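You operate a simulated robot arm through the tools that you are given. There is no shell and no other tool.

You run a simulated two-armed robot. Do the job below in one go: nothing can be reset, and whatever is moved stays where it is left.

JOB
Plug the red headphones into the red socket and turn them low.
Fine: the level knob goes to low. Press MUTE before you plug in, and switch MUTE off last.

Only the result counts: the job must be done as asked and must still hold three seconds after the hand-in. Knocking over, shifting, dropping, spilling or breaking anything else fails it.

ROBOT AND FRAMES
Two 6-joint arms with two-finger grippers on one trunk that stands fixed in place. Base frame: the origin is at the foot of the trunk, x ahead of it, y to its left, z up. Readings come in mm, degrees, newtons and seconds.
The left shoulder is at [30, 178, 988], the right one opposite. With the tool pointing down near the work surface each hand reaches from about 500 to 820 mm from the base axis, measured 20 degrees to its own side. Payload 2.54 kg a hand.
Tool frame (each hand has its own): the origin (TCP) lies between the finger pads and is the grasp point; the fingertips stand 30 mm ahead of it; z points along the fingers, y is the line along which they close. The gripper opens to 116 mm; its body begins 95 mm behind the TCP.
Orientation is told as [roll, pitch, yaw] about the base's x, y, z axes, in that order, counted from this pose: with the fingers straight down and closing along the base's y, the tool's x points along the base's -x, its y along +y and its z along -z.

CONTROLS
- The arms move only by the tool servo_tool. It takes "left_increments", "right_increments" or both (then of equal length, played together; a hand with none holds still); each is one flat list of numbers, 7 for each row, row after row: the turn, a rotation vector about the tool's x, y, z in degrees, then the shift along the tool's x, y, z in mm, then the finger opening in mm, from 0 to 116. In form: [ax, ay, az, dx, dy, dz, claw, ax, ay, az, dx, dy, dz, claw, ...]. A call has 1 to 20 rows; each row is the pose to reach, as a shift and turn from the pose commanded when the call began, along the tool's axes at that moment. Rows are played at 5 a second. More than 50 mm and 8.6 degrees between two rows, or a gripper value outside its range, and nothing of the call is played. Where a pose cannot be reached the arm comes as near as it can. A force on the tool above 40 N (or 10 N above the force at the start of the call, whichever is more), or a blocked arm, ends the call early, and 0.2 s more pass. Each finger travels about 153 mm/s and halts on what it meets, pressing with about 43 N; the grip force reading is that of the motor and also rises with nothing between the fingers. The clock runs only during rows and for 0.2 s after the last one: add rows that repeat a pose to give the fingers time. The reply holds the time, the measured pose of the TCP, the force on the tool along the base axes, the opening and the grip force, in the units named above and with some noise, with the torque about the TCP (base axes, N m) and any sound that the robot's microphone picked up.
- Cameras (640 x 400 px; columns grow to the right, rows downward): "scene" is now at [45.6, -4.9, 1707]; the picture's right is [-0.08, -1.00, 0.00], its down [-0.77, 0.06, -0.64] and it looks along [0.64, -0.05, -0.77] (base axes); focal length 355 px, centre (320, 200). "left" rides on the left gripper at [69, 15, -122] in its tool frame; the picture's right is [-0.21, 0.98, 0.00], its down [-0.83, -0.18, -0.53] and it looks along [-0.52, -0.11, 0.85] (tool axes); focal length 251 px, centre (320, 200). "right" rides on the right gripper at [69, -15, -122] in its tool frame; the picture's right is [0.21, 0.98, 0.00], its down [-0.83, 0.18, -0.53] and it looks along [-0.52, 0.11, 0.85] (tool axes); focal length 251 px, centre (320, 200). There is no depth. A picture from a camera that has moved, and an enlarged one, comes with that camera's place and axes in the base frame and with its lens.
- snapshot(camera): a new picture of that camera. It takes no simulated time.
- move_column(by): moves the trunk up (or, below 0, down) by that many mm; the arms and the scene camera ride with it, the base frame stays. It gives what a move gives, with no picture.
- head_to(pan, tilt): turns the head with the scene camera to pan (to the left, within 143 degrees either way) and tilt (down, from -29 to 69), counted from straight ahead of the robot. It gives what a move gives.
- inspect(camera, box): a new picture of the part [left, top, right, bottom] of that camera's present view, enlarged. It takes no simulated time.
- close_job(): hands the job in; it is judged then, once.

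Nothing tells you positions but the pictures and the camera data. Unless the task says otherwise, let go and move clear before handing in.

The tools are called after "Emit:" by a JSON object that holds its "name" and its "arguments". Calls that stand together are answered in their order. servo_tool: Moves the arms, as the interface text tells. Its arguments: {"type":"object","properties":{"left_increments":{"type":"array","items":{"type":"number"}},"right_increments":{"type":"array","items":{"type":"number"}}},"required":[]} The other tools are called the same way: move_column (by) moves the trunk up or down; head_to (pan, tilt) turns the head that bears the scene camera; snapshot (camera) takes a picture; inspect (camera, box) takes an enlarged picture of a part of a camera's view; close_job () hands the job in.

At the start:

```text
clock: 0.0
left_position: [537.7, 149.9, 1093.3]
left_tool_rot: [0.0, 0.0, 0.1]
left_force: [0.3, 0.1, -0.4]
left_wrist_torque: [-0.01, 0.01, 0.05]
left_opening: 116.0
left_finger_force: 0.0
right_position: [526.1, -270.3, 1140.1]
right_tool_rot: [0.1, 0.2, -0.1]
right_force: [0.2, 0.0, 0.4]
right_wrist_torque: [0.03, 0.02, 0.0]
right_opening: 116.0
right_finger_force: 0.0
trunk travel left (down, up): [-200.0, 340.0]
head pan, tilt (commanded): [-4.6, 50.3]
```

scene: 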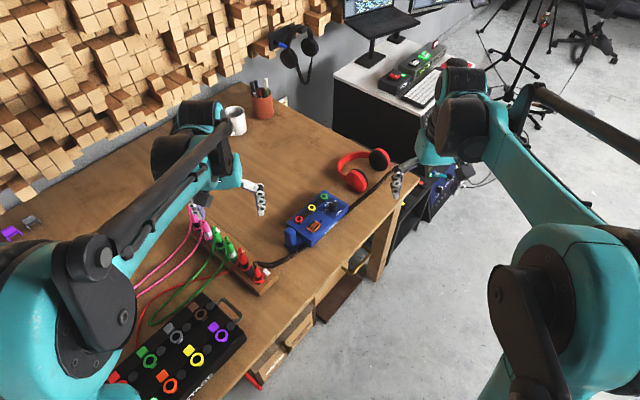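
right: 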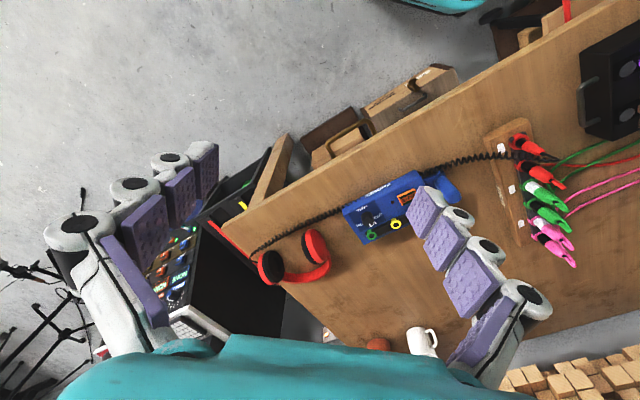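
left: 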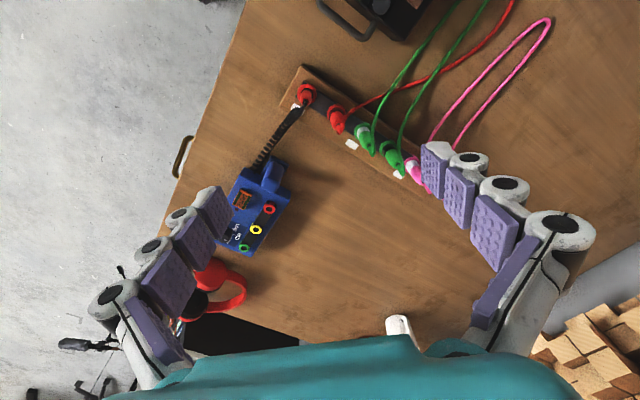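

I see a desk with a blue headphone amp with red, yellow and green sockets, red headphones with a coiled cable, and a plug rack holding coloured plugs. I'll look closer before moving.

Emit:
{"name": "inspect", "arguments": {"camera": "scene", "box": [260, 170, 380, 270]}}

Emit:
{"name": "inspect", "arguments": {"camera": "scene", "box": [170, 190, 290, 300]}}

Emit:
{"name": "inspect", "arguments": {"camera": "right", "box": [240, 120, 560, 300]}}

Emit:
{"name": "inspect", "arguments": {"camera": "left", "box": [180, 50, 460, 330]}}

```text
4.00 times, centred on (320, 220) of scene
camera zoom: at [45.6, -4.9, 1707.0], right [-0.08, -1.0, 0.0], down [-0.77, 0.06, -0.64], along [0.64, -0.05, -0.77], focal length 1420 px, centre (320, 120)
```

zoom: 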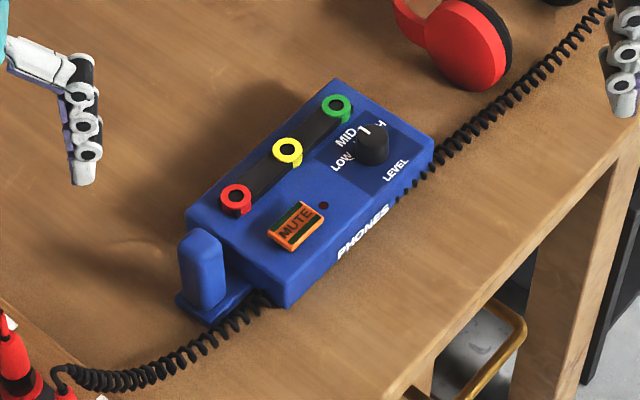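

```text
3.64 times, centred on (230, 245) of scene
camera zoom: at [45.6, -4.9, 1707.0], right [-0.08, -1.0, 0.0], down [-0.77, 0.06, -0.64], along [0.64, -0.05, -0.77], focal length 1291 px, centre (647, 36)
```

zoom: 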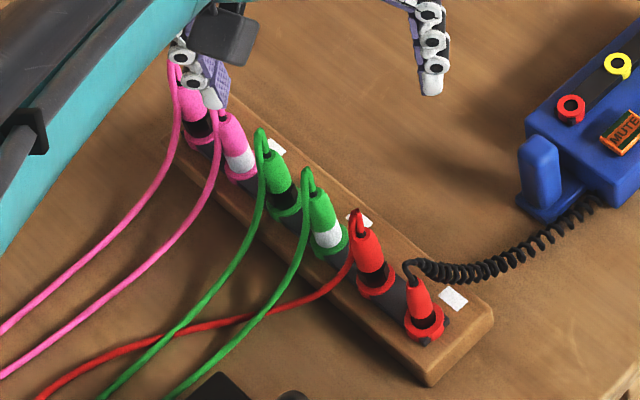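

```text
2.00 times, centred on (400, 210) of right
camera zoom: at [457.1, -286.6, 1262.0], right [-0.21, 0.98, 0.0], down [0.83, 0.18, 0.53], along [0.52, 0.11, -0.85], focal length 503 px, centre (160, 180)
```

zoom: 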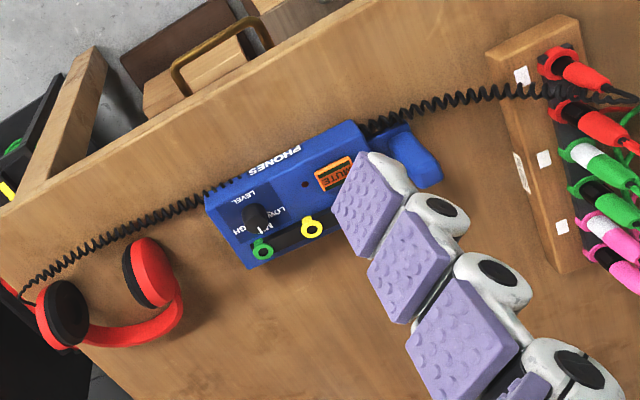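

```text
1.43 times, centred on (320, 190) of left
camera zoom: at [469.9, 165.4, 1216.3], right [0.21, 0.98, 0.0], down [0.83, -0.18, 0.53], along [0.52, -0.11, -0.85], focal length 359 px, centre (320, 214)
```

zoom: 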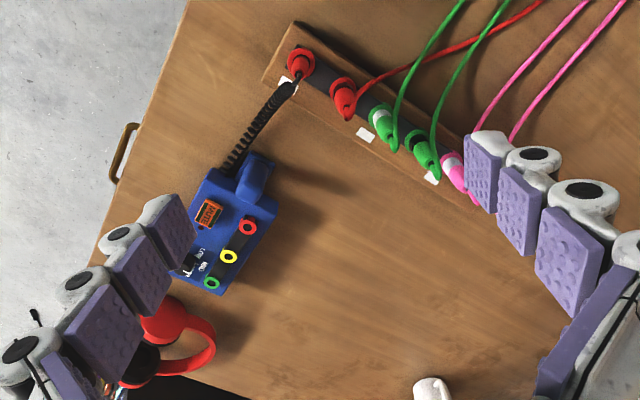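

The amp's top is near z≈785: MUTE is around [703,-36], the red socket around [736,9] and the knob around [770,-104]. The headphone plug, on the black coiled cable, looks to be the last one in the rack at about [545,130]. I'll zoom in for detail.

Emit:
{"name": "inspect", "arguments": {"camera": "scene", "box": [300, 190, 350, 222]}}

Emit:
{"name": "inspect", "arguments": {"camera": "scene", "box": [282, 205, 332, 252]}}

Emit:
{"name": "inspect", "arguments": {"camera": "scene", "box": [225, 235, 285, 290]}}

Emit:
{"name": "inspect", "arguments": {"camera": "scene", "box": [320, 140, 420, 220]}}

Emit:
{"name": "inspect", "arguments": {"camera": "left", "box": [280, 70, 360, 140]}}

Emit:
{"name": "inspect", "arguments": {"camera": "left", "box": [220, 150, 300, 260]}}

```text
12.50 times, centred on (325, 206) of scene
camera zoom: at [45.6, -4.9, 1707.0], right [-0.08, -1.0, 0.0], down [-0.77, 0.06, -0.64], along [0.64, -0.05, -0.77], focal length 4439 px, centre (258, 125)
```

zoom: 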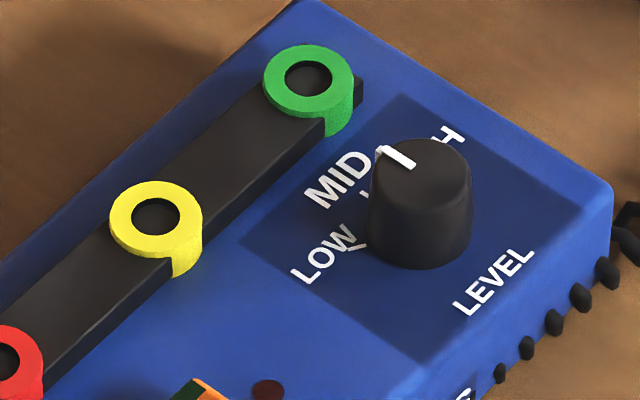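

```text
8.51 times, centred on (307, 228) of scene
camera zoom: at [45.6, -4.9, 1707.0], right [-0.08, -1.0, 0.0], down [-0.77, 0.06, -0.64], along [0.64, -0.05, -0.77], focal length 3022 px, centre (431, -43)
```

zoom: 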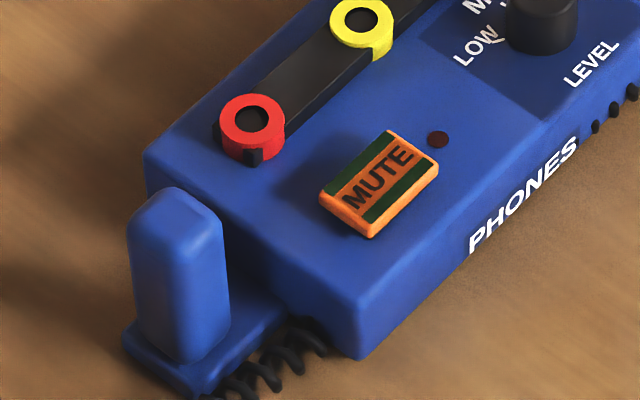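

```text
7.27 times, centred on (255, 262) of scene
camera zoom: at [45.6, -4.9, 1707.0], right [-0.08, -1.0, 0.0], down [-0.77, 0.06, -0.64], along [0.64, -0.05, -0.77], focal length 2582 px, centre (793, -254)
```

zoom: 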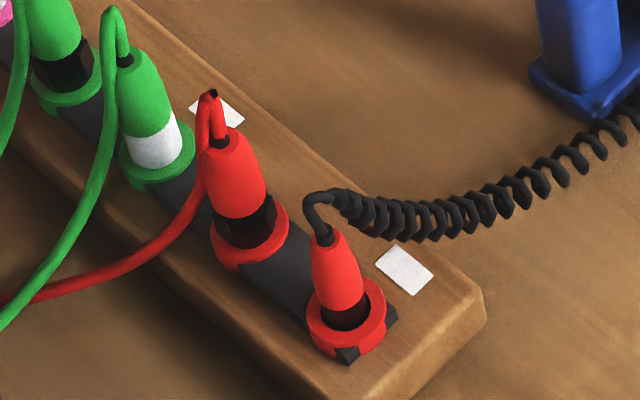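

```text
5.00 times, centred on (370, 180) of scene
camera zoom: at [45.6, -4.9, 1707.0], right [-0.08, -1.0, 0.0], down [-0.77, 0.06, -0.64], along [0.64, -0.05, -0.77], focal length 1776 px, centre (70, 300)
```

zoom: 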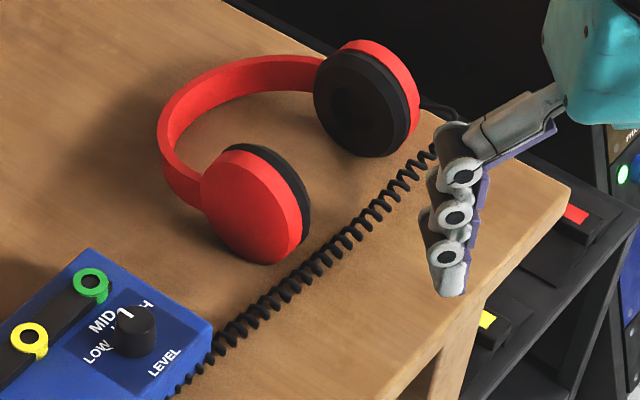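

```text
5.71 times, centred on (320, 105) of left
camera zoom: at [469.9, 165.4, 1216.3], right [0.21, 0.98, 0.0], down [0.83, -0.18, 0.53], along [0.52, -0.11, -0.85], focal length 1437 px, centre (320, 743)
```

zoom: 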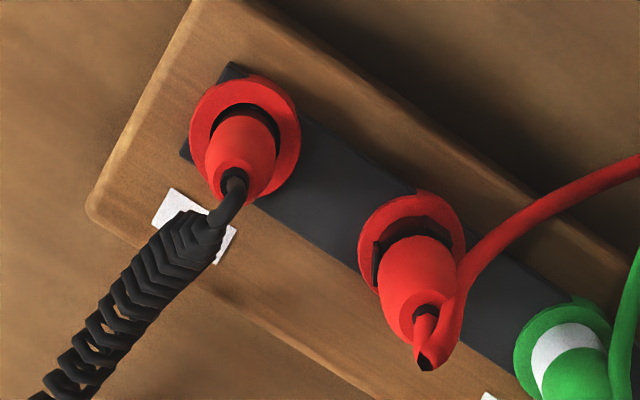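

```text
3.64 times, centred on (260, 205) of left
camera zoom: at [469.9, 165.4, 1216.3], right [0.21, 0.98, 0.0], down [0.83, -0.18, 0.53], along [0.52, -0.11, -0.85], focal length 914 px, centre (538, 182)
```

zoom: 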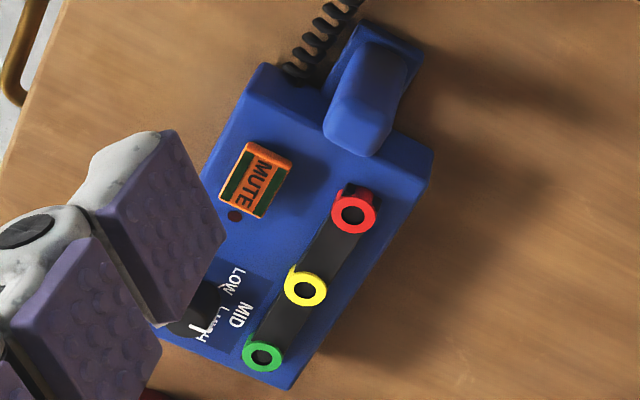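

The coiled black cable runs from the red headphones to the last rack plug, whose ring is at about [533,131,788]. The red socket ring is at about [723,8,800], MUTE at about [692,-38,799], and the MUTE light is dark. I'll bring the closed right hand above MUTE.

Emit:
{"name": "servo_tool", "arguments": {"right_increments": [0, 0, 0, -16, 23, 20, 80, 0, 0, 0, -32, 46, 40, 40, 0, 0, 0, -48, 69, 60, 0, 0, 0, 0, -64, 92, 80, 0, 0, 0, 0, -80, 115, 105, 0, 0, 0, 0, -96, 138, 130, 0, 0, 0, 0, -112, 161, 155, 0, 0, 0, 0, -130, 184, 180, 0, 0, 0, 0, -148, 208, 205, 0, 0, 0, 0, -166, 232, 230, 0, 0, 0, 0, -166, 232, 230, 0]}}

```text
clock: 2.4
left_position: [538.5, 150.2, 1093.9]
left_tool_rot: [0.0, 0.1, 0.1]
left_force: [0.0, 1.3, -0.3]
left_wrist_torque: [0.0, -0.02, 0.0]
left_opening: 116.1
left_finger_force: 0.1
right_position: [691.0, -38.1, 909.8]
right_tool_rot: [-0.1, 0.0, 0.0]
right_force: [0.0, -0.4, 0.9]
right_wrist_torque: [0.02, -0.01, 0.02]
right_opening: 0.0
right_finger_force: 28.7
trunk travel left (down, up): [-200.0, 340.0]
head pan, tilt (commanded): [-4.6, 50.3]
```

Emit:
{"name": "snapshot", "arguments": {"camera": "right"}}

Emit:
{"name": "inspect", "arguments": {"camera": "scene", "box": [240, 130, 400, 250]}}

Emit:
{"name": "inspect", "arguments": {"camera": "left", "box": [180, 130, 320, 270]}}

```text
taken
camera right: at [622.9, -55.0, 1032.2], right [-0.21, 0.98, 0.0], down [0.83, 0.18, 0.53], along [0.52, 0.11, -0.85], focal length 251 px, centre (320, 200)
```

right: 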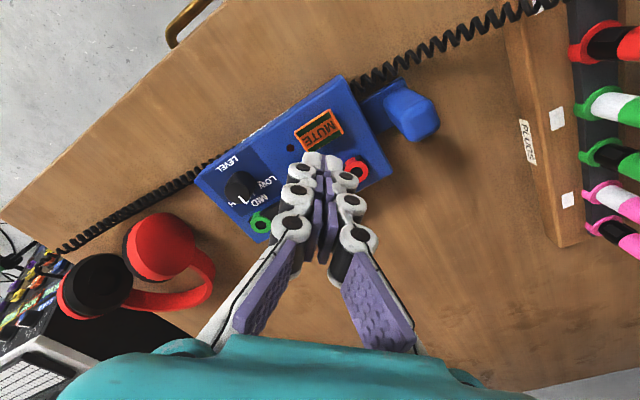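

```text
3.33 times, centred on (320, 190) of scene
camera zoom: at [44.7, -5.4, 1707.1], right [-0.08, -1.0, 0.0], down [-0.77, 0.06, -0.64], along [0.64, -0.05, -0.77], focal length 1184 px, centre (320, 233)
```

zoom: 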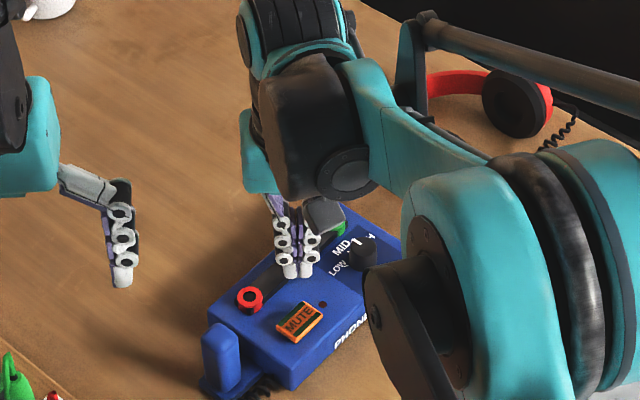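

```text
2.86 times, centred on (250, 200) of left
camera zoom: at [469.2, 165.0, 1216.7], right [0.21, 0.98, 0.0], down [0.83, -0.18, 0.53], along [0.52, -0.11, -0.85], focal length 718 px, centre (520, 200)
```

zoom: 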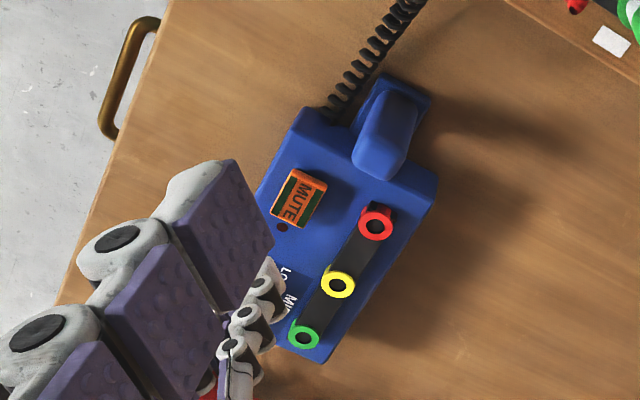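

The closed fingers are hovering above the amp. I'll zoom from the right camera to refine the MUTE and socket positions.

Emit:
{"name": "inspect", "arguments": {"camera": "right", "box": [190, 70, 450, 250]}}

Emit:
{"name": "inspect", "arguments": {"camera": "right", "box": [270, 90, 390, 190]}}

```text
2.22 times, centred on (320, 160) of right
camera zoom: at [622.9, -55.0, 1032.2], right [-0.21, 0.98, 0.0], down [0.83, 0.18, 0.53], along [0.52, 0.11, -0.85], focal length 559 px, centre (320, 289)
```

zoom: 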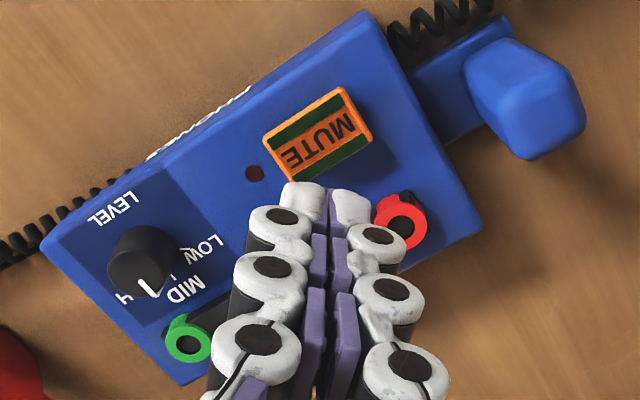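

```text
4.00 times, centred on (330, 140) of right
camera zoom: at [622.9, -55.0, 1032.2], right [-0.21, 0.98, 0.0], down [0.83, 0.18, 0.53], along [0.52, 0.11, -0.85], focal length 1006 px, centre (280, 440)
```

zoom: 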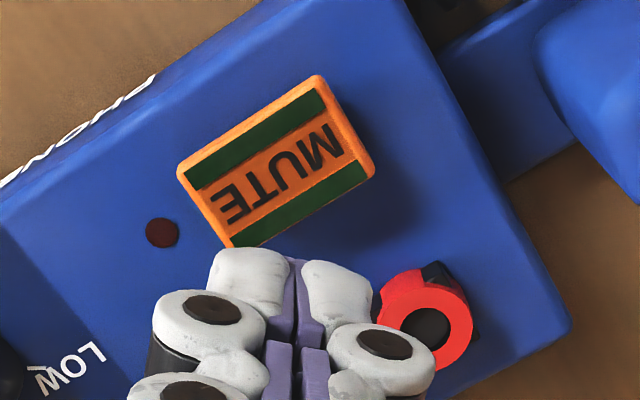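

MUTE's top is near [692,-39,~797], right under the closed fingertips. I'll descend to just above it, then press in small steps.

Emit:
{"name": "servo_tool", "arguments": {"right_increments": [0, 0, 0, 0, -0.5, 25, 0, 0, 0, 0, 0, -0.5, 50, 0, 0, 0, 0, 0, -0.5, 68, 0, 0, 0, 0, 0, -0.5, 74, 0, 0, 0, 0, 0, -0.5, 74, 0]}}

Emit:
{"name": "inspect", "arguments": {"camera": "scene", "box": [280, 195, 340, 240]}}

Emit:
{"name": "inspect", "arguments": {"camera": "left", "box": [200, 150, 300, 250]}}

Emit:
{"name": "inspect", "arguments": {"camera": "right", "box": [220, 90, 420, 230]}}

```text
clock: 3.6
left_position: [539.0, 149.8, 1094.0]
left_tool_rot: [0.0, 0.0, 0.0]
left_force: [0.5, 0.0, -0.3]
left_wrist_torque: [0.01, -0.01, -0.02]
left_opening: 115.8
left_finger_force: 0.1
right_position: [690.7, -38.7, 835.3]
right_tool_rot: [-0.1, 0.0, 0.0]
right_force: [0.0, -0.6, -0.5]
right_wrist_torque: [0.01, -0.02, 0.01]
right_opening: 0.0
right_finger_force: 28.6
trunk travel left (down, up): [-200.0, 340.0]
head pan, tilt (commanded): [-4.6, 50.3]
```

```text
8.89 times, centred on (310, 218) of scene
camera zoom: at [45.7, -4.9, 1707.0], right [-0.08, -1.0, 0.0], down [-0.77, 0.06, -0.64], along [0.64, -0.05, -0.77], focal length 3156 px, centre (409, 44)
```

zoom: 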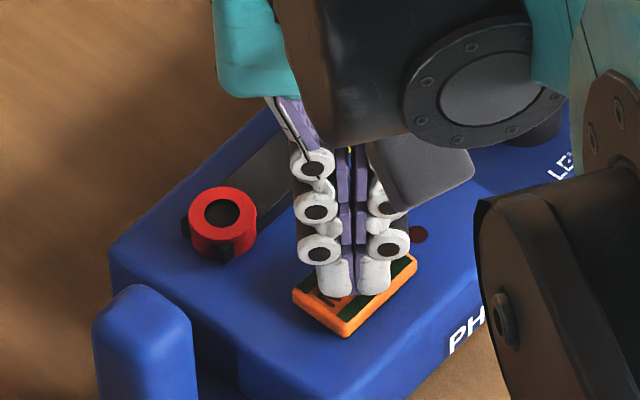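

```text
4.00 times, centred on (250, 200) of left
camera zoom: at [470.0, 165.4, 1216.3], right [0.21, 0.98, 0.0], down [0.83, -0.18, 0.53], along [0.52, -0.11, -0.85], focal length 1006 px, centre (600, 200)
```

zoom: 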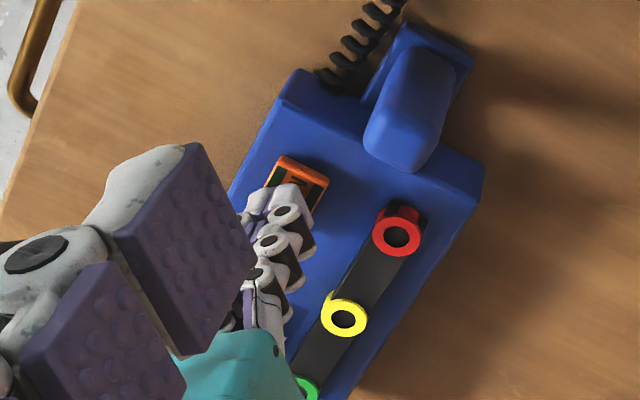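

```text
2.86 times, centred on (320, 160) of right
camera zoom: at [622.9, -54.9, 957.7], right [-0.21, 0.98, 0.0], down [0.83, 0.18, 0.53], along [0.52, 0.11, -0.85], focal length 718 px, centre (320, 314)
```

zoom: 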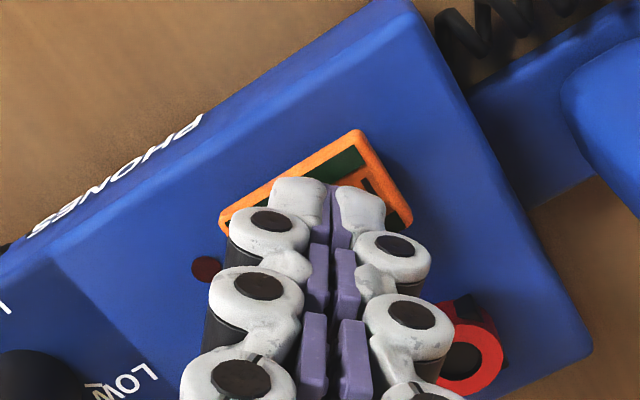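

The tips are right over the MUTE button. I'll press down in small steps now.

Emit:
{"name": "servo_tool", "arguments": {"right_increments": [0, 0, 0, -1, 0, 2, 0, 0, 0, 0, -2, -1, 4, 0, 0, 0, 0, -2, -1, 5, 0, 0, 0, 0, -2, -1, 6, 0, 0, 0, 0, -2, -1, 7, 0, 0, 0, 0, -2, -1, 8, 0, 0, 0, 0, -2, -1, 8, 0]}}

```text
clock: 5.2
left_position: [539.1, 149.8, 1093.6]
left_tool_rot: [0.0, 0.1, -0.1]
left_force: [-0.2, -0.1, -0.3]
left_wrist_torque: [-0.01, 0.02, 0.02]
left_opening: 115.8
left_finger_force: 0.1
right_position: [693.2, -39.0, 827.2]
right_tool_rot: [0.0, -0.1, 0.0]
right_force: [-0.3, 1.0, 1.4]
right_wrist_torque: [0.03, -0.02, 0.01]
right_opening: 6.1
right_finger_force: 29.0
trunk travel left (down, up): [-200.0, 340.0]
head pan, tilt (commanded): [-4.6, 50.3]
heard: click
```

Emit:
{"name": "inspect", "arguments": {"camera": "scene", "box": [280, 195, 340, 240]}}

Emit:
{"name": "inspect", "arguments": {"camera": "right", "box": [220, 90, 420, 230]}}

```text
8.89 times, centred on (310, 218) of scene
camera zoom: at [45.5, -4.8, 1707.0], right [-0.08, -1.0, 0.0], down [-0.77, 0.06, -0.64], along [0.64, -0.05, -0.77], focal length 3156 px, centre (409, 44)
```

zoom: 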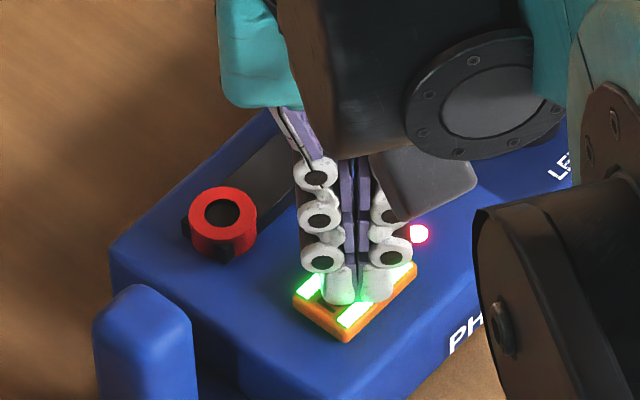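

```text
2.86 times, centred on (320, 160) of right
camera zoom: at [624.9, -56.0, 949.9], right [-0.21, 0.98, 0.0], down [0.83, 0.18, 0.53], along [0.52, 0.11, -0.85], focal length 718 px, centre (320, 314)
```

zoom: 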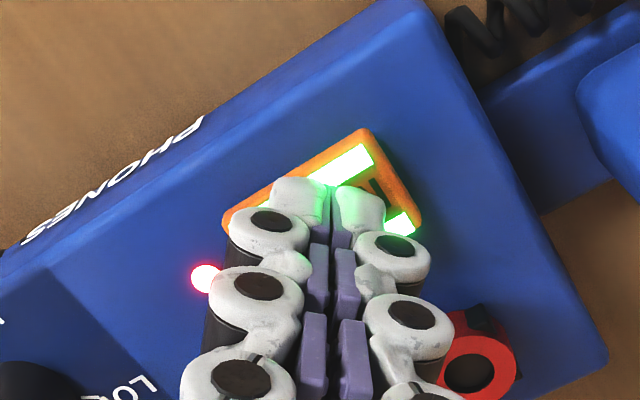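

MUTE is on: I heard the click and the light is lit. I'll lift the right hand straight up and park it out of the way.

Emit:
{"name": "servo_tool", "arguments": {"right_increments": [0, 0, 0, 0, 0, -5, 0, 0, 0, 0, 0, 0, -30, 0, 0, 0, 0, 0, 0, -70, 0, 0, 0, 0, 0, 0, -115, 0, 0, 0, 0, 10, -40, -145, 0, 0, 0, 0, 30, -85, -160, 0, 0, 0, 0, 60, -125, -170, 20, 0, 0, 0, 90, -165, -180, 40, 0, 0, 0, 100, -200, -180, 60, 0, 0, 0, 100, -200, -180, 60]}}

Emit:
{"name": "snapshot", "arguments": {"camera": "scene"}}

Emit:
{"name": "inspect", "arguments": {"camera": "scene", "box": [260, 170, 380, 270]}}

Emit:
{"name": "snapshot", "arguments": {"camera": "right"}}

```text
refused: row 5 steps farther than a row can; nothing moved
```

```text
taken
camera scene: at [45.5, -4.8, 1707.0], right [-0.08, -1.0, 0.0], down [-0.77, 0.06, -0.64], along [0.64, -0.05, -0.77], focal length 355 px, centre (320, 200)
```

scene: 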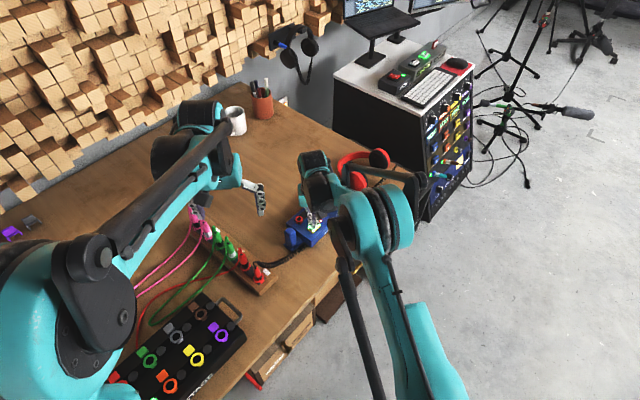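

```text
4.00 times, centred on (320, 220) of scene
camera zoom: at [45.5, -4.8, 1707.0], right [-0.08, -1.0, 0.0], down [-0.77, 0.06, -0.64], along [0.64, -0.05, -0.77], focal length 1420 px, centre (320, 120)
```

zoom: 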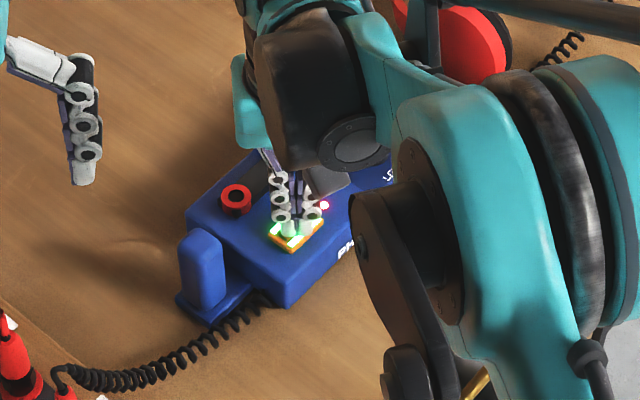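

```text
taken
camera right: at [624.9, -56.0, 949.9], right [-0.21, 0.98, 0.0], down [0.83, 0.18, 0.53], along [0.52, 0.11, -0.85], focal length 251 px, centre (320, 200)
```

right: 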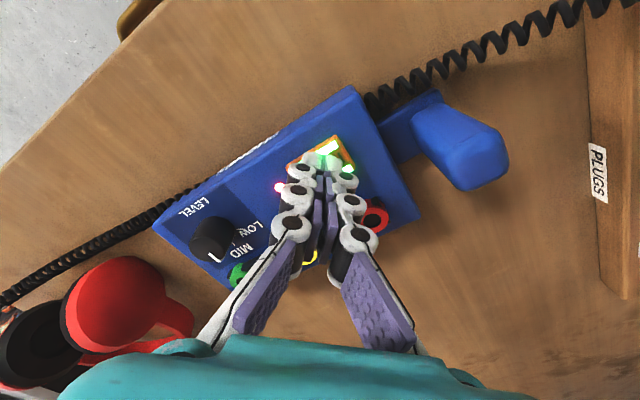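

That call was refused because one row stepped too far, so nothing moved. I'll retract with smaller steps.

Emit:
{"name": "servo_tool", "arguments": {"right_increments": [0, 0, 0, 0, 0, -5, 0, 0, 0, 0, 0, 0, -30, 0, 0, 0, 0, 0, 0, -65, 0, 0, 0, 0, 0, 0, -100, 0, 0, 0, 0, 10, -25, -130, 0, 0, 0, 0, 20, -60, -150, 0, 0, 0, 0, 35, -95, -160, 0, 0, 0, 0, 50, -130, -170, 20, 0, 0, 0, 70, -165, -180, 40, 0, 0, 0, 90, -200, -180, 60, 0, 0, 0, 90, -200, -180, 60]}}

Emit:
{"name": "inspect", "arguments": {"camera": "scene", "box": [260, 170, 380, 270]}}

Emit:
{"name": "snapshot", "arguments": {"camera": "right"}}

```text
clock: 7.6
left_position: [538.3, 151.2, 1094.4]
left_tool_rot: [0.0, 0.1, -0.1]
left_force: [0.2, 0.3, -0.5]
left_wrist_torque: [-0.06, 0.05, -0.02]
left_opening: 116.1
left_finger_force: 0.1
right_position: [604.3, -239.6, 1008.8]
right_tool_rot: [0.0, 0.1, 0.1]
right_force: [-0.6, 0.2, -1.1]
right_wrist_torque: [-0.03, 0.03, -0.02]
right_opening: 60.0
right_finger_force: 0.0
trunk travel left (down, up): [-200.0, 340.0]
head pan, tilt (commanded): [-4.6, 50.3]
```

```text
4.00 times, centred on (320, 220) of scene
camera zoom: at [46.1, -4.0, 1707.0], right [-0.08, -1.0, 0.0], down [-0.77, 0.06, -0.64], along [0.64, -0.05, -0.77], focal length 1420 px, centre (320, 120)
```

zoom: 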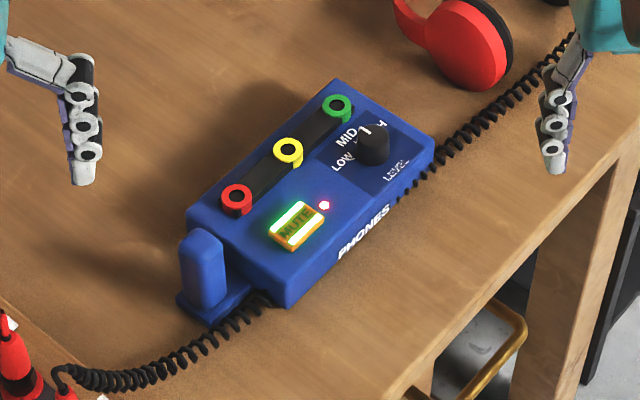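

```text
taken
camera right: at [535.1, -255.6, 1130.3], right [-0.22, 0.98, 0.0], down [0.83, 0.18, 0.53], along [0.52, 0.11, -0.85], focal length 251 px, centre (320, 200)
```

right: 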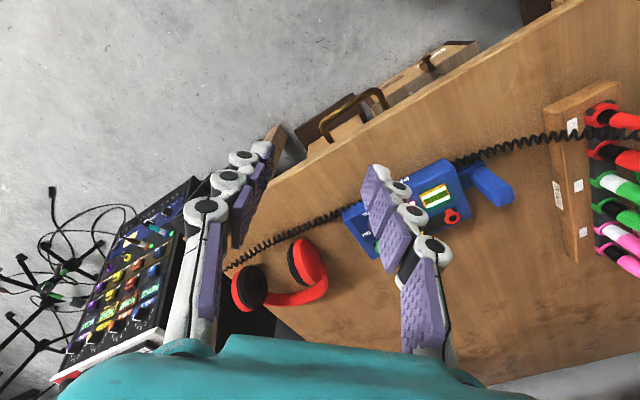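

MUTE is latched on and the amp hasn't moved. Next I'll send the left hand above the headphone plug at about [532,131], with the fingers opened to 50 mm.

Emit:
{"name": "servo_tool", "arguments": {"left_increments": [0, 0, 0, 1, -5, 30, 90, 0, 0, 0, 3, -10, 60, 60, 0, 0, 0, 5, -15, 95, 50, 0, 0, 0, 5, -19, 130, 50, 0, 0, 0, 5, -19, 145, 50, 0, 0, 0, 5, -19, 145, 50]}}

Emit:
{"name": "snapshot", "arguments": {"camera": "left"}}

Emit:
{"name": "inspect", "arguments": {"camera": "left", "box": [240, 120, 400, 240]}}

Emit:
{"name": "inspect", "arguments": {"camera": "scene", "box": [190, 200, 310, 300]}}

```text
clock: 9.0
left_position: [533.4, 131.7, 948.9]
left_tool_rot: [0.0, 0.0, -0.1]
left_force: [-0.4, 0.4, -0.7]
left_wrist_torque: [-0.01, 0.0, -0.01]
left_opening: 49.7
left_finger_force: 0.1
right_position: [603.1, -239.4, 1008.8]
right_tool_rot: [0.1, 0.0, 0.1]
right_force: [-0.4, 0.8, -0.3]
right_wrist_torque: [-0.01, -0.01, 0.02]
right_opening: 60.0
right_finger_force: 0.0
trunk travel left (down, up): [-200.0, 340.0]
head pan, tilt (commanded): [-4.6, 50.3]
```

```text
taken
camera left: at [464.8, 146.3, 1070.9], right [0.21, 0.98, 0.0], down [0.83, -0.18, 0.53], along [0.52, -0.11, -0.85], focal length 251 px, centre (320, 200)
```

left: 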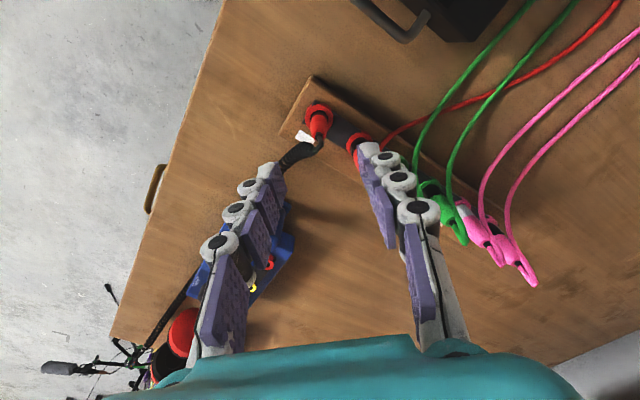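

```text
3.33 times, centred on (320, 180) of left
camera zoom: at [464.8, 146.3, 1070.9], right [0.21, 0.98, 0.0], down [0.83, -0.18, 0.53], along [0.52, -0.11, -0.85], focal length 838 px, centre (320, 267)
```

zoom: 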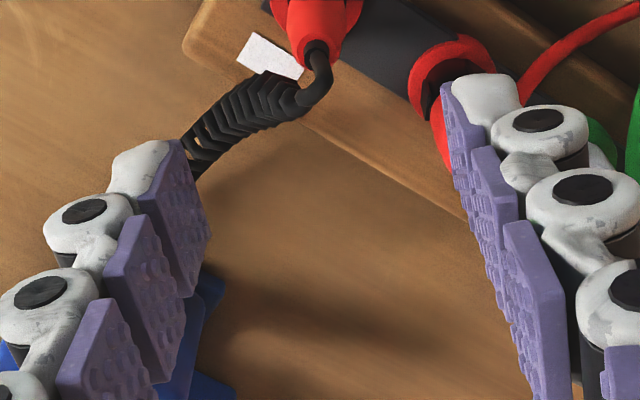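

```text
4.00 times, centred on (250, 250) of scene
camera zoom: at [45.7, -5.0, 1707.0], right [-0.08, -1.0, 0.0], down [-0.77, 0.06, -0.64], along [0.64, -0.05, -0.77], focal length 1420 px, centre (600, 0)
```

zoom: 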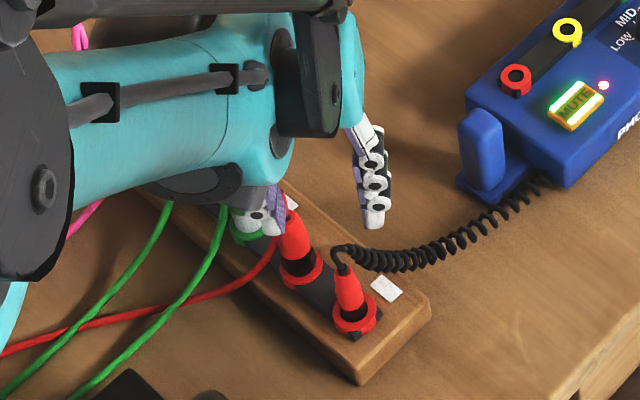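

The hand is above the rack. I'll measure the plug more precisely.

Emit:
{"name": "inspect", "arguments": {"camera": "left", "box": [280, 90, 380, 165]}}

Emit:
{"name": "inspect", "arguments": {"camera": "right", "box": [560, 90, 640, 150]}}

Emit:
{"name": "inspect", "arguments": {"camera": "scene", "box": [240, 250, 290, 290]}}

```text
5.33 times, centred on (330, 128) of left
camera zoom: at [464.8, 146.3, 1070.9], right [0.21, 0.98, 0.0], down [0.83, -0.18, 0.53], along [0.52, -0.11, -0.85], focal length 1341 px, centre (267, 587)
```

zoom: 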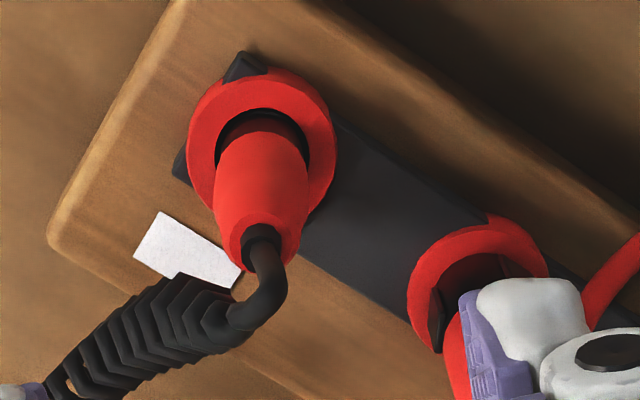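

```text
6.67 times, centred on (600, 120) of right
camera zoom: at [535.0, -256.0, 1130.2], right [-0.21, 0.98, 0.0], down [0.83, 0.18, 0.53], along [0.52, 0.11, -0.85], focal length 1676 px, centre (-1547, 733)
```

zoom: 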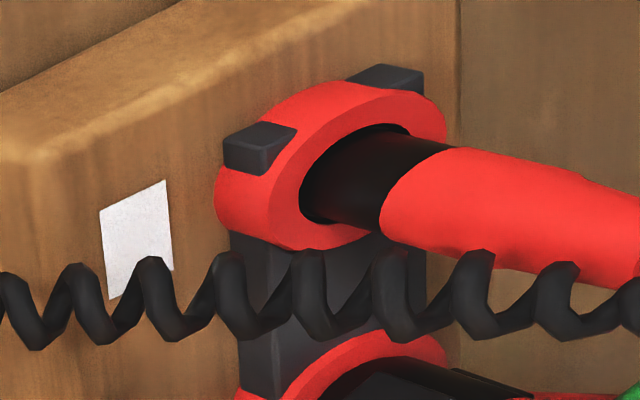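

```text
10.00 times, centred on (265, 270) of scene
camera zoom: at [45.7, -5.0, 1707.0], right [-0.08, -1.0, 0.0], down [-0.77, 0.06, -0.64], along [0.64, -0.05, -0.77], focal length 3551 px, centre (870, -500)
```

zoom: 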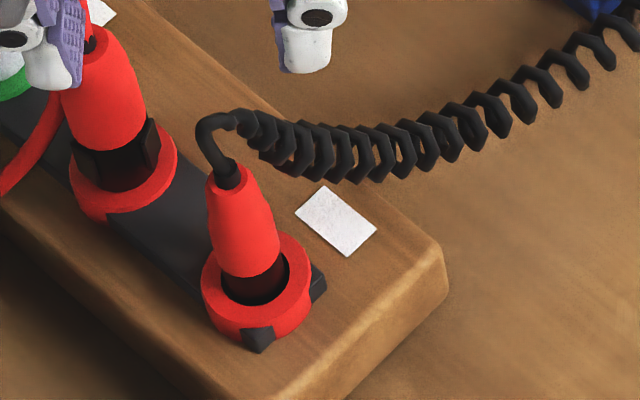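

The plug axis is at about [532,131], with its sleeve top at z≈850, and the cable leaves towards +x/−y. To keep the fingers off the cable and the neighbouring plug, I'll turn the left hand 90° so it closes along x.

Emit:
{"name": "servo_tool", "arguments": {"left_increments": [0, 0, -8, 0, 0, 0, 45, 0, 0, -16, 0, 0, 0, 44, 0, 0, -24, 0, 0, 0, 42, 0, 0, -32, 0, 0, 0, 42, 0, 0, -40, 0, 0, 0, 42, 0, 0, -48, 0, 0, 0, 42, 0, 0, -56, 0, 0, 0, 42, 0, 0, -64, 0, 0, 0, 42, 0, 0, -72, 0, 0, 0, 42, 0, 0, -80, 0, 0, 0, 42, 0, 0, -88, 0, 0, 0, 42, 0, 0, -90, 0, 0, 0, 42, 0, 0, -90, 0, 0, 0, 42]}}

Emit:
{"name": "snapshot", "arguments": {"camera": "left"}}

Emit:
{"name": "snapshot", "arguments": {"camera": "scene"}}

```text
clock: 11.8
left_position: [532.7, 131.0, 949.1]
left_tool_rot: [0.0, 0.0, 90.1]
left_force: [0.2, -0.1, -0.3]
left_wrist_torque: [-0.04, -0.01, 0.01]
left_opening: 41.9
left_finger_force: 0.0
right_position: [604.0, -240.2, 1007.6]
right_tool_rot: [0.0, 0.0, -0.1]
right_force: [0.5, 0.4, 0.5]
right_wrist_torque: [-0.01, 0.0, -0.04]
right_opening: 60.0
right_finger_force: 0.0
trunk travel left (down, up): [-200.0, 340.0]
head pan, tilt (commanded): [-4.6, 50.3]
```

```text
taken
camera left: at [519.0, 62.1, 1071.3], right [-0.98, 0.21, 0.0], down [0.18, 0.83, 0.53], along [0.11, 0.52, -0.85], focal length 251 px, centre (320, 200)
```

left: 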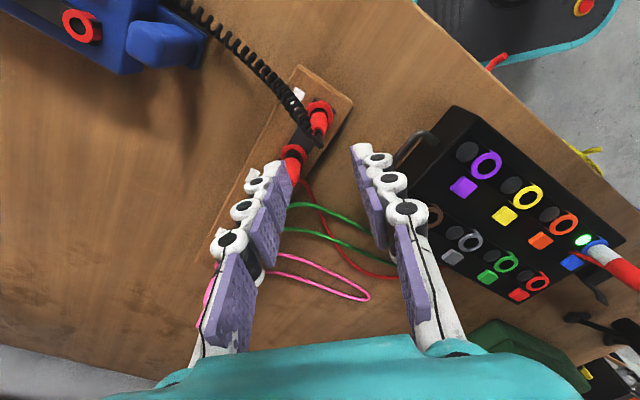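

```text
taken
camera scene: at [45.7, -4.9, 1707.0], right [-0.08, -1.0, 0.0], down [-0.77, 0.06, -0.64], along [0.64, -0.05, -0.77], focal length 355 px, centre (320, 200)
```

scene: 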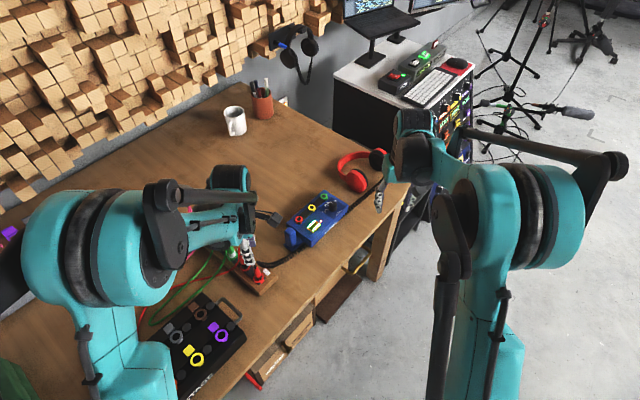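

Emit:
{"name": "inspect", "arguments": {"camera": "left", "box": [260, 70, 380, 170]}}

Emit:
{"name": "inspect", "arguments": {"camera": "scene", "box": [220, 235, 300, 295]}}

```text
4.00 times, centred on (320, 120) of left
camera zoom: at [519.0, 62.1, 1071.3], right [-0.98, 0.21, 0.0], down [0.18, 0.83, 0.53], along [0.11, 0.52, -0.85], focal length 1006 px, centre (320, 520)
```

zoom: 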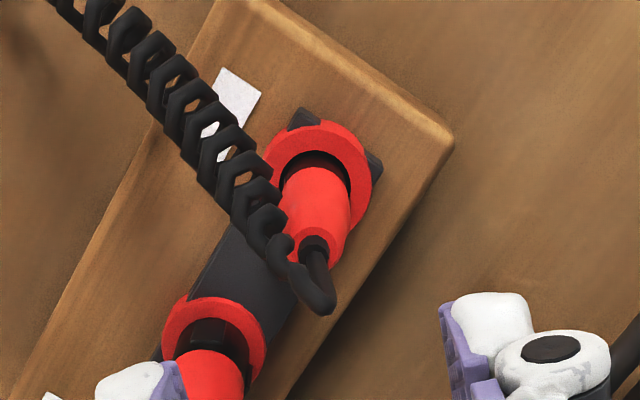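

```text
6.67 times, centred on (260, 265) of scene
camera zoom: at [45.7, -4.9, 1707.0], right [-0.08, -1.0, 0.0], down [-0.77, 0.06, -0.64], along [0.64, -0.05, -0.77], focal length 2367 px, centre (720, -233)
```

zoom: 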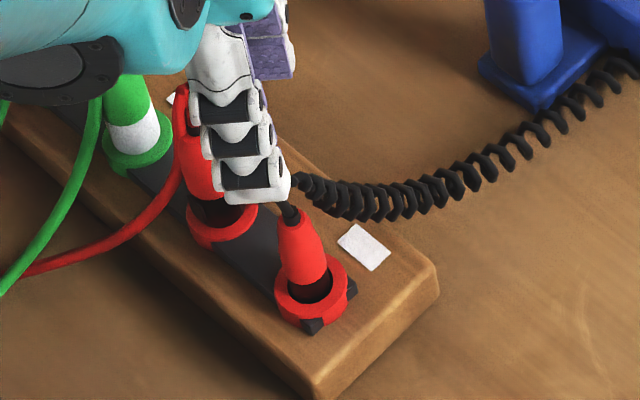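

The plug is centred at about [533.4,131]. I'll turn a further 20° for cable clearance and descend partway with a 38 mm opening.

Emit:
{"name": "servo_tool", "arguments": {"left_increments": [0, 0, -8, 0, 0, 0, 40, 0, 0, -16, 0, 0, 0, 38, 0, 0, -20, 0, 0, 10, 38, 0, 0, -20, 0, 0, 35, 38, 0, 0, -20, 0, 0, 55, 38, 0, 0, -20, 0, 0, 65, 38, 0, 0, -20, 0, 0, 65, 38]}}

Emit:
{"name": "inspect", "arguments": {"camera": "left", "box": [240, 80, 400, 200]}}

Emit:
{"name": "inspect", "arguments": {"camera": "scene", "box": [220, 235, 300, 295]}}

```text
clock: 13.4
left_position: [533.1, 130.9, 885.3]
left_tool_rot: [0.1, 0.0, 110.0]
left_force: [-0.1, 0.1, -0.1]
left_wrist_torque: [-0.02, -0.05, -0.01]
left_opening: 37.9
left_finger_force: 0.1
right_position: [604.2, -240.1, 1006.8]
right_tool_rot: [0.1, 0.0, 0.0]
right_force: [0.4, 0.0, 1.0]
right_wrist_torque: [0.02, 0.01, -0.03]
right_opening: 59.9
right_finger_force: 0.1
trunk travel left (down, up): [-200.0, 340.0]
head pan, tilt (commanded): [-4.6, 50.3]
```

```text
3.33 times, centred on (320, 140) of left
camera zoom: at [543.4, 61.2, 1006.8], right [-0.99, -0.13, 0.0], down [-0.11, 0.84, 0.53], along [-0.07, 0.53, -0.85], focal length 838 px, centre (320, 400)
```

zoom: 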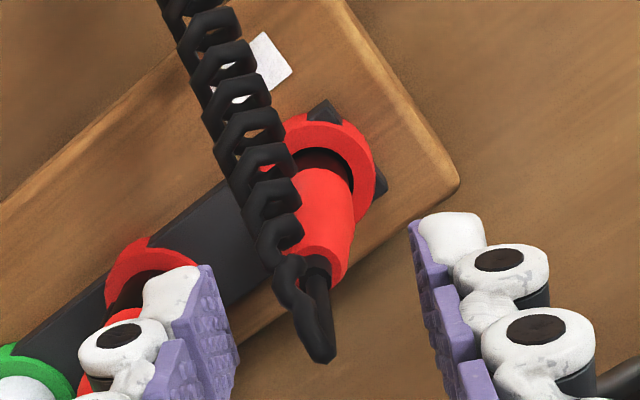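

```text
6.67 times, centred on (260, 265) of scene
camera zoom: at [45.5, -5.0, 1707.0], right [-0.08, -1.0, 0.0], down [-0.77, 0.06, -0.64], along [0.64, -0.05, -0.77], focal length 2367 px, centre (720, -233)
```

zoom: 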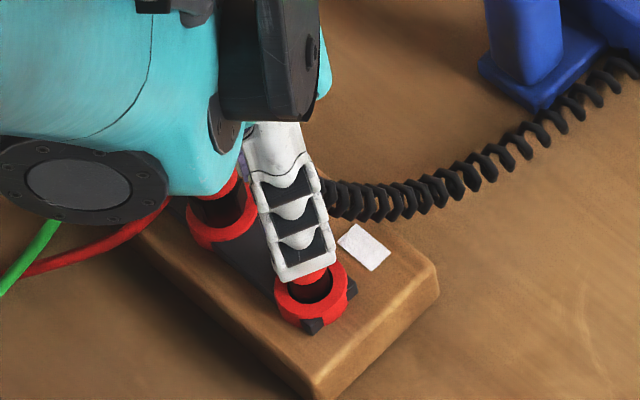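

The fingers straddle the plug. I'll lower the hand in short steps with a slightly narrower opening.

Emit:
{"name": "servo_tool", "arguments": {"left_increments": [0, 0, 0, 0, 0, 8, 34, 0, 0, 0, 0, 0, 18, 34, 0, 0, 0, 0, 0, 28, 34, 0, 0, 0, 0, 0, 38, 34, 0, 0, 0, 0, 0, 46, 34, 0, 0, 0, 0, 0, 46, 34]}}

Emit:
{"name": "inspect", "arguments": {"camera": "left", "box": [220, 90, 420, 240]}}

Emit:
{"name": "inspect", "arguments": {"camera": "scene", "box": [220, 235, 300, 295]}}

Emit:
{"name": "inspect", "arguments": {"camera": "right", "box": [540, 80, 640, 170]}}

```text
clock: 14.8
left_position: [532.9, 131.0, 838.1]
left_tool_rot: [0.1, 0.0, 110.0]
left_force: [0.8, 0.5, 0.2]
left_wrist_torque: [0.01, 0.0, -0.02]
left_opening: 34.2
left_finger_force: 0.0
right_position: [603.7, -240.5, 1007.4]
right_tool_rot: [0.0, 0.0, -0.1]
right_force: [0.6, 0.6, -0.5]
right_wrist_torque: [-0.03, 0.01, -0.01]
right_opening: 60.1
right_finger_force: 0.2
trunk travel left (down, up): [-200.0, 340.0]
head pan, tilt (commanded): [-4.6, 50.3]
```

```text
2.67 times, centred on (320, 165) of left
camera zoom: at [542.8, 61.3, 960.4], right [-0.99, -0.13, 0.0], down [-0.11, 0.84, 0.53], along [-0.07, 0.53, -0.85], focal length 670 px, centre (320, 293)
```

zoom: 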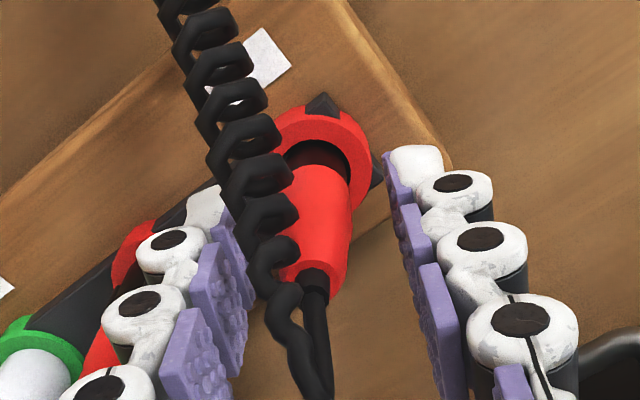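

```text
6.67 times, centred on (260, 265) of scene
camera zoom: at [45.5, -5.0, 1707.0], right [-0.08, -1.0, 0.0], down [-0.77, 0.06, -0.64], along [0.64, -0.05, -0.77], focal length 2367 px, centre (720, -233)
```

zoom: 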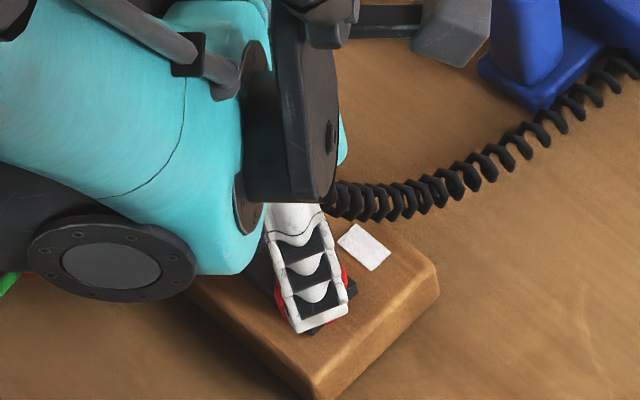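

```text
4.44 times, centred on (590, 125) of right
camera zoom: at [534.9, -256.0, 1130.3], right [-0.21, 0.98, 0.0], down [0.83, 0.18, 0.53], along [0.52, 0.11, -0.85], focal length 1118 px, centre (-880, 533)
```

zoom: 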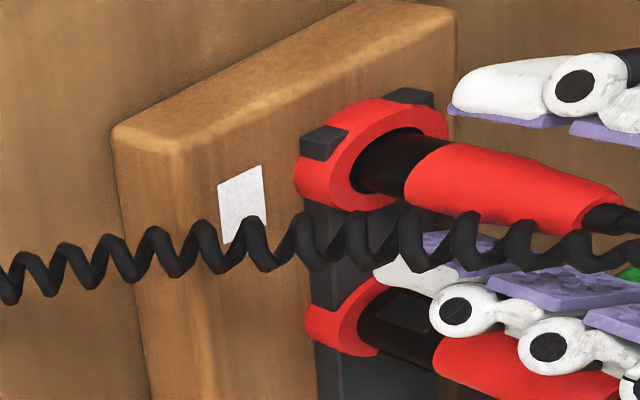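

The fingers straddle the plug cleanly. I'll go down another 14 mm, then close on the sleeve.

Emit:
{"name": "servo_tool", "arguments": {"left_increments": [0, 0, 0, 0, 0, 7, 34, 0, 0, 0, 0, 0, 14, 34, 0, 0, 0, 0, 0, 14, 34]}}

Emit:
{"name": "servo_tool", "arguments": {"left_increments": [0, 0, 0, 0, 0, 0, 24, 0, 0, 0, 0, 0, 0, 16, 0, 0, 0, 0, 0, 0, 8, 0, 0, 0, 0, 0, 0, 0, 0, 0, 0, 0, 0, 0, 0, 0, 0, 0, 0, 0, 0, 0]}}

Emit:
{"name": "inspect", "arguments": {"camera": "left", "box": [220, 90, 420, 240]}}

Emit:
{"name": "inspect", "arguments": {"camera": "right", "box": [540, 80, 640, 170]}}

```text
clock: 15.6
left_position: [533.5, 130.6, 822.9]
left_tool_rot: [0.0, 0.0, 110.0]
left_force: [0.1, -0.2, 0.2]
left_wrist_torque: [0.02, 0.0, 0.0]
left_opening: 33.6
left_finger_force: 0.0
right_position: [603.2, -240.2, 1008.2]
right_tool_rot: [0.0, 0.1, 0.0]
right_force: [0.6, 0.3, 0.6]
right_wrist_torque: [0.01, 0.01, -0.06]
right_opening: 60.0
right_finger_force: 0.0
trunk travel left (down, up): [-200.0, 340.0]
head pan, tilt (commanded): [-4.6, 50.3]
```

```text
clock: 17.0
left_position: [534.6, 132.8, 823.1]
left_tool_rot: [0.0, 0.0, 110.0]
left_force: [0.2, 0.3, -0.7]
left_wrist_torque: [0.03, 0.04, 0.03]
left_opening: 16.3
left_finger_force: 41.9
right_position: [603.0, -238.8, 1007.7]
right_tool_rot: [-0.1, 0.0, 0.0]
right_force: [0.5, 0.2, -0.3]
right_wrist_torque: [-0.02, -0.02, -0.04]
right_opening: 59.9
right_finger_force: 0.0
trunk travel left (down, up): [-200.0, 340.0]
head pan, tilt (commanded): [-4.6, 50.3]
```

```text
2.67 times, centred on (320, 165) of left
camera zoom: at [543.4, 61.1, 946.5], right [-0.99, -0.13, 0.0], down [-0.11, 0.84, 0.53], along [-0.07, 0.53, -0.85], focal length 670 px, centre (320, 293)
```

zoom: 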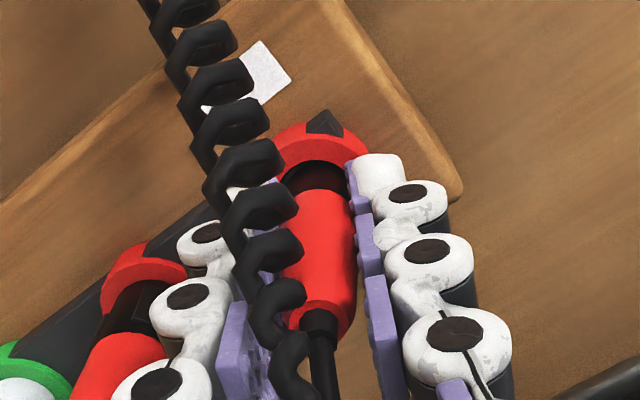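

```text
4.44 times, centred on (590, 125) of right
camera zoom: at [535.1, -255.9, 1130.2], right [-0.21, 0.98, 0.0], down [0.83, 0.18, 0.53], along [0.52, 0.11, -0.85], focal length 1118 px, centre (-880, 533)
```

zoom: 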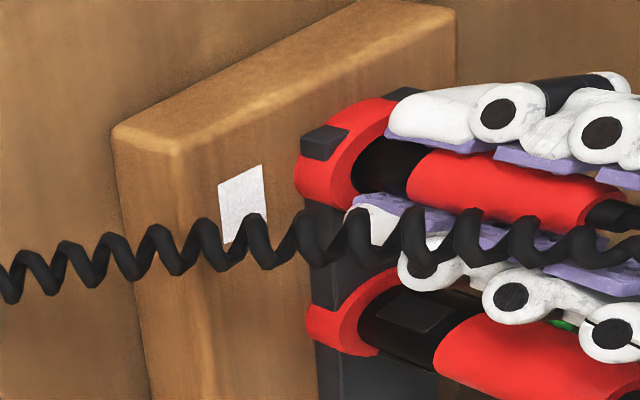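

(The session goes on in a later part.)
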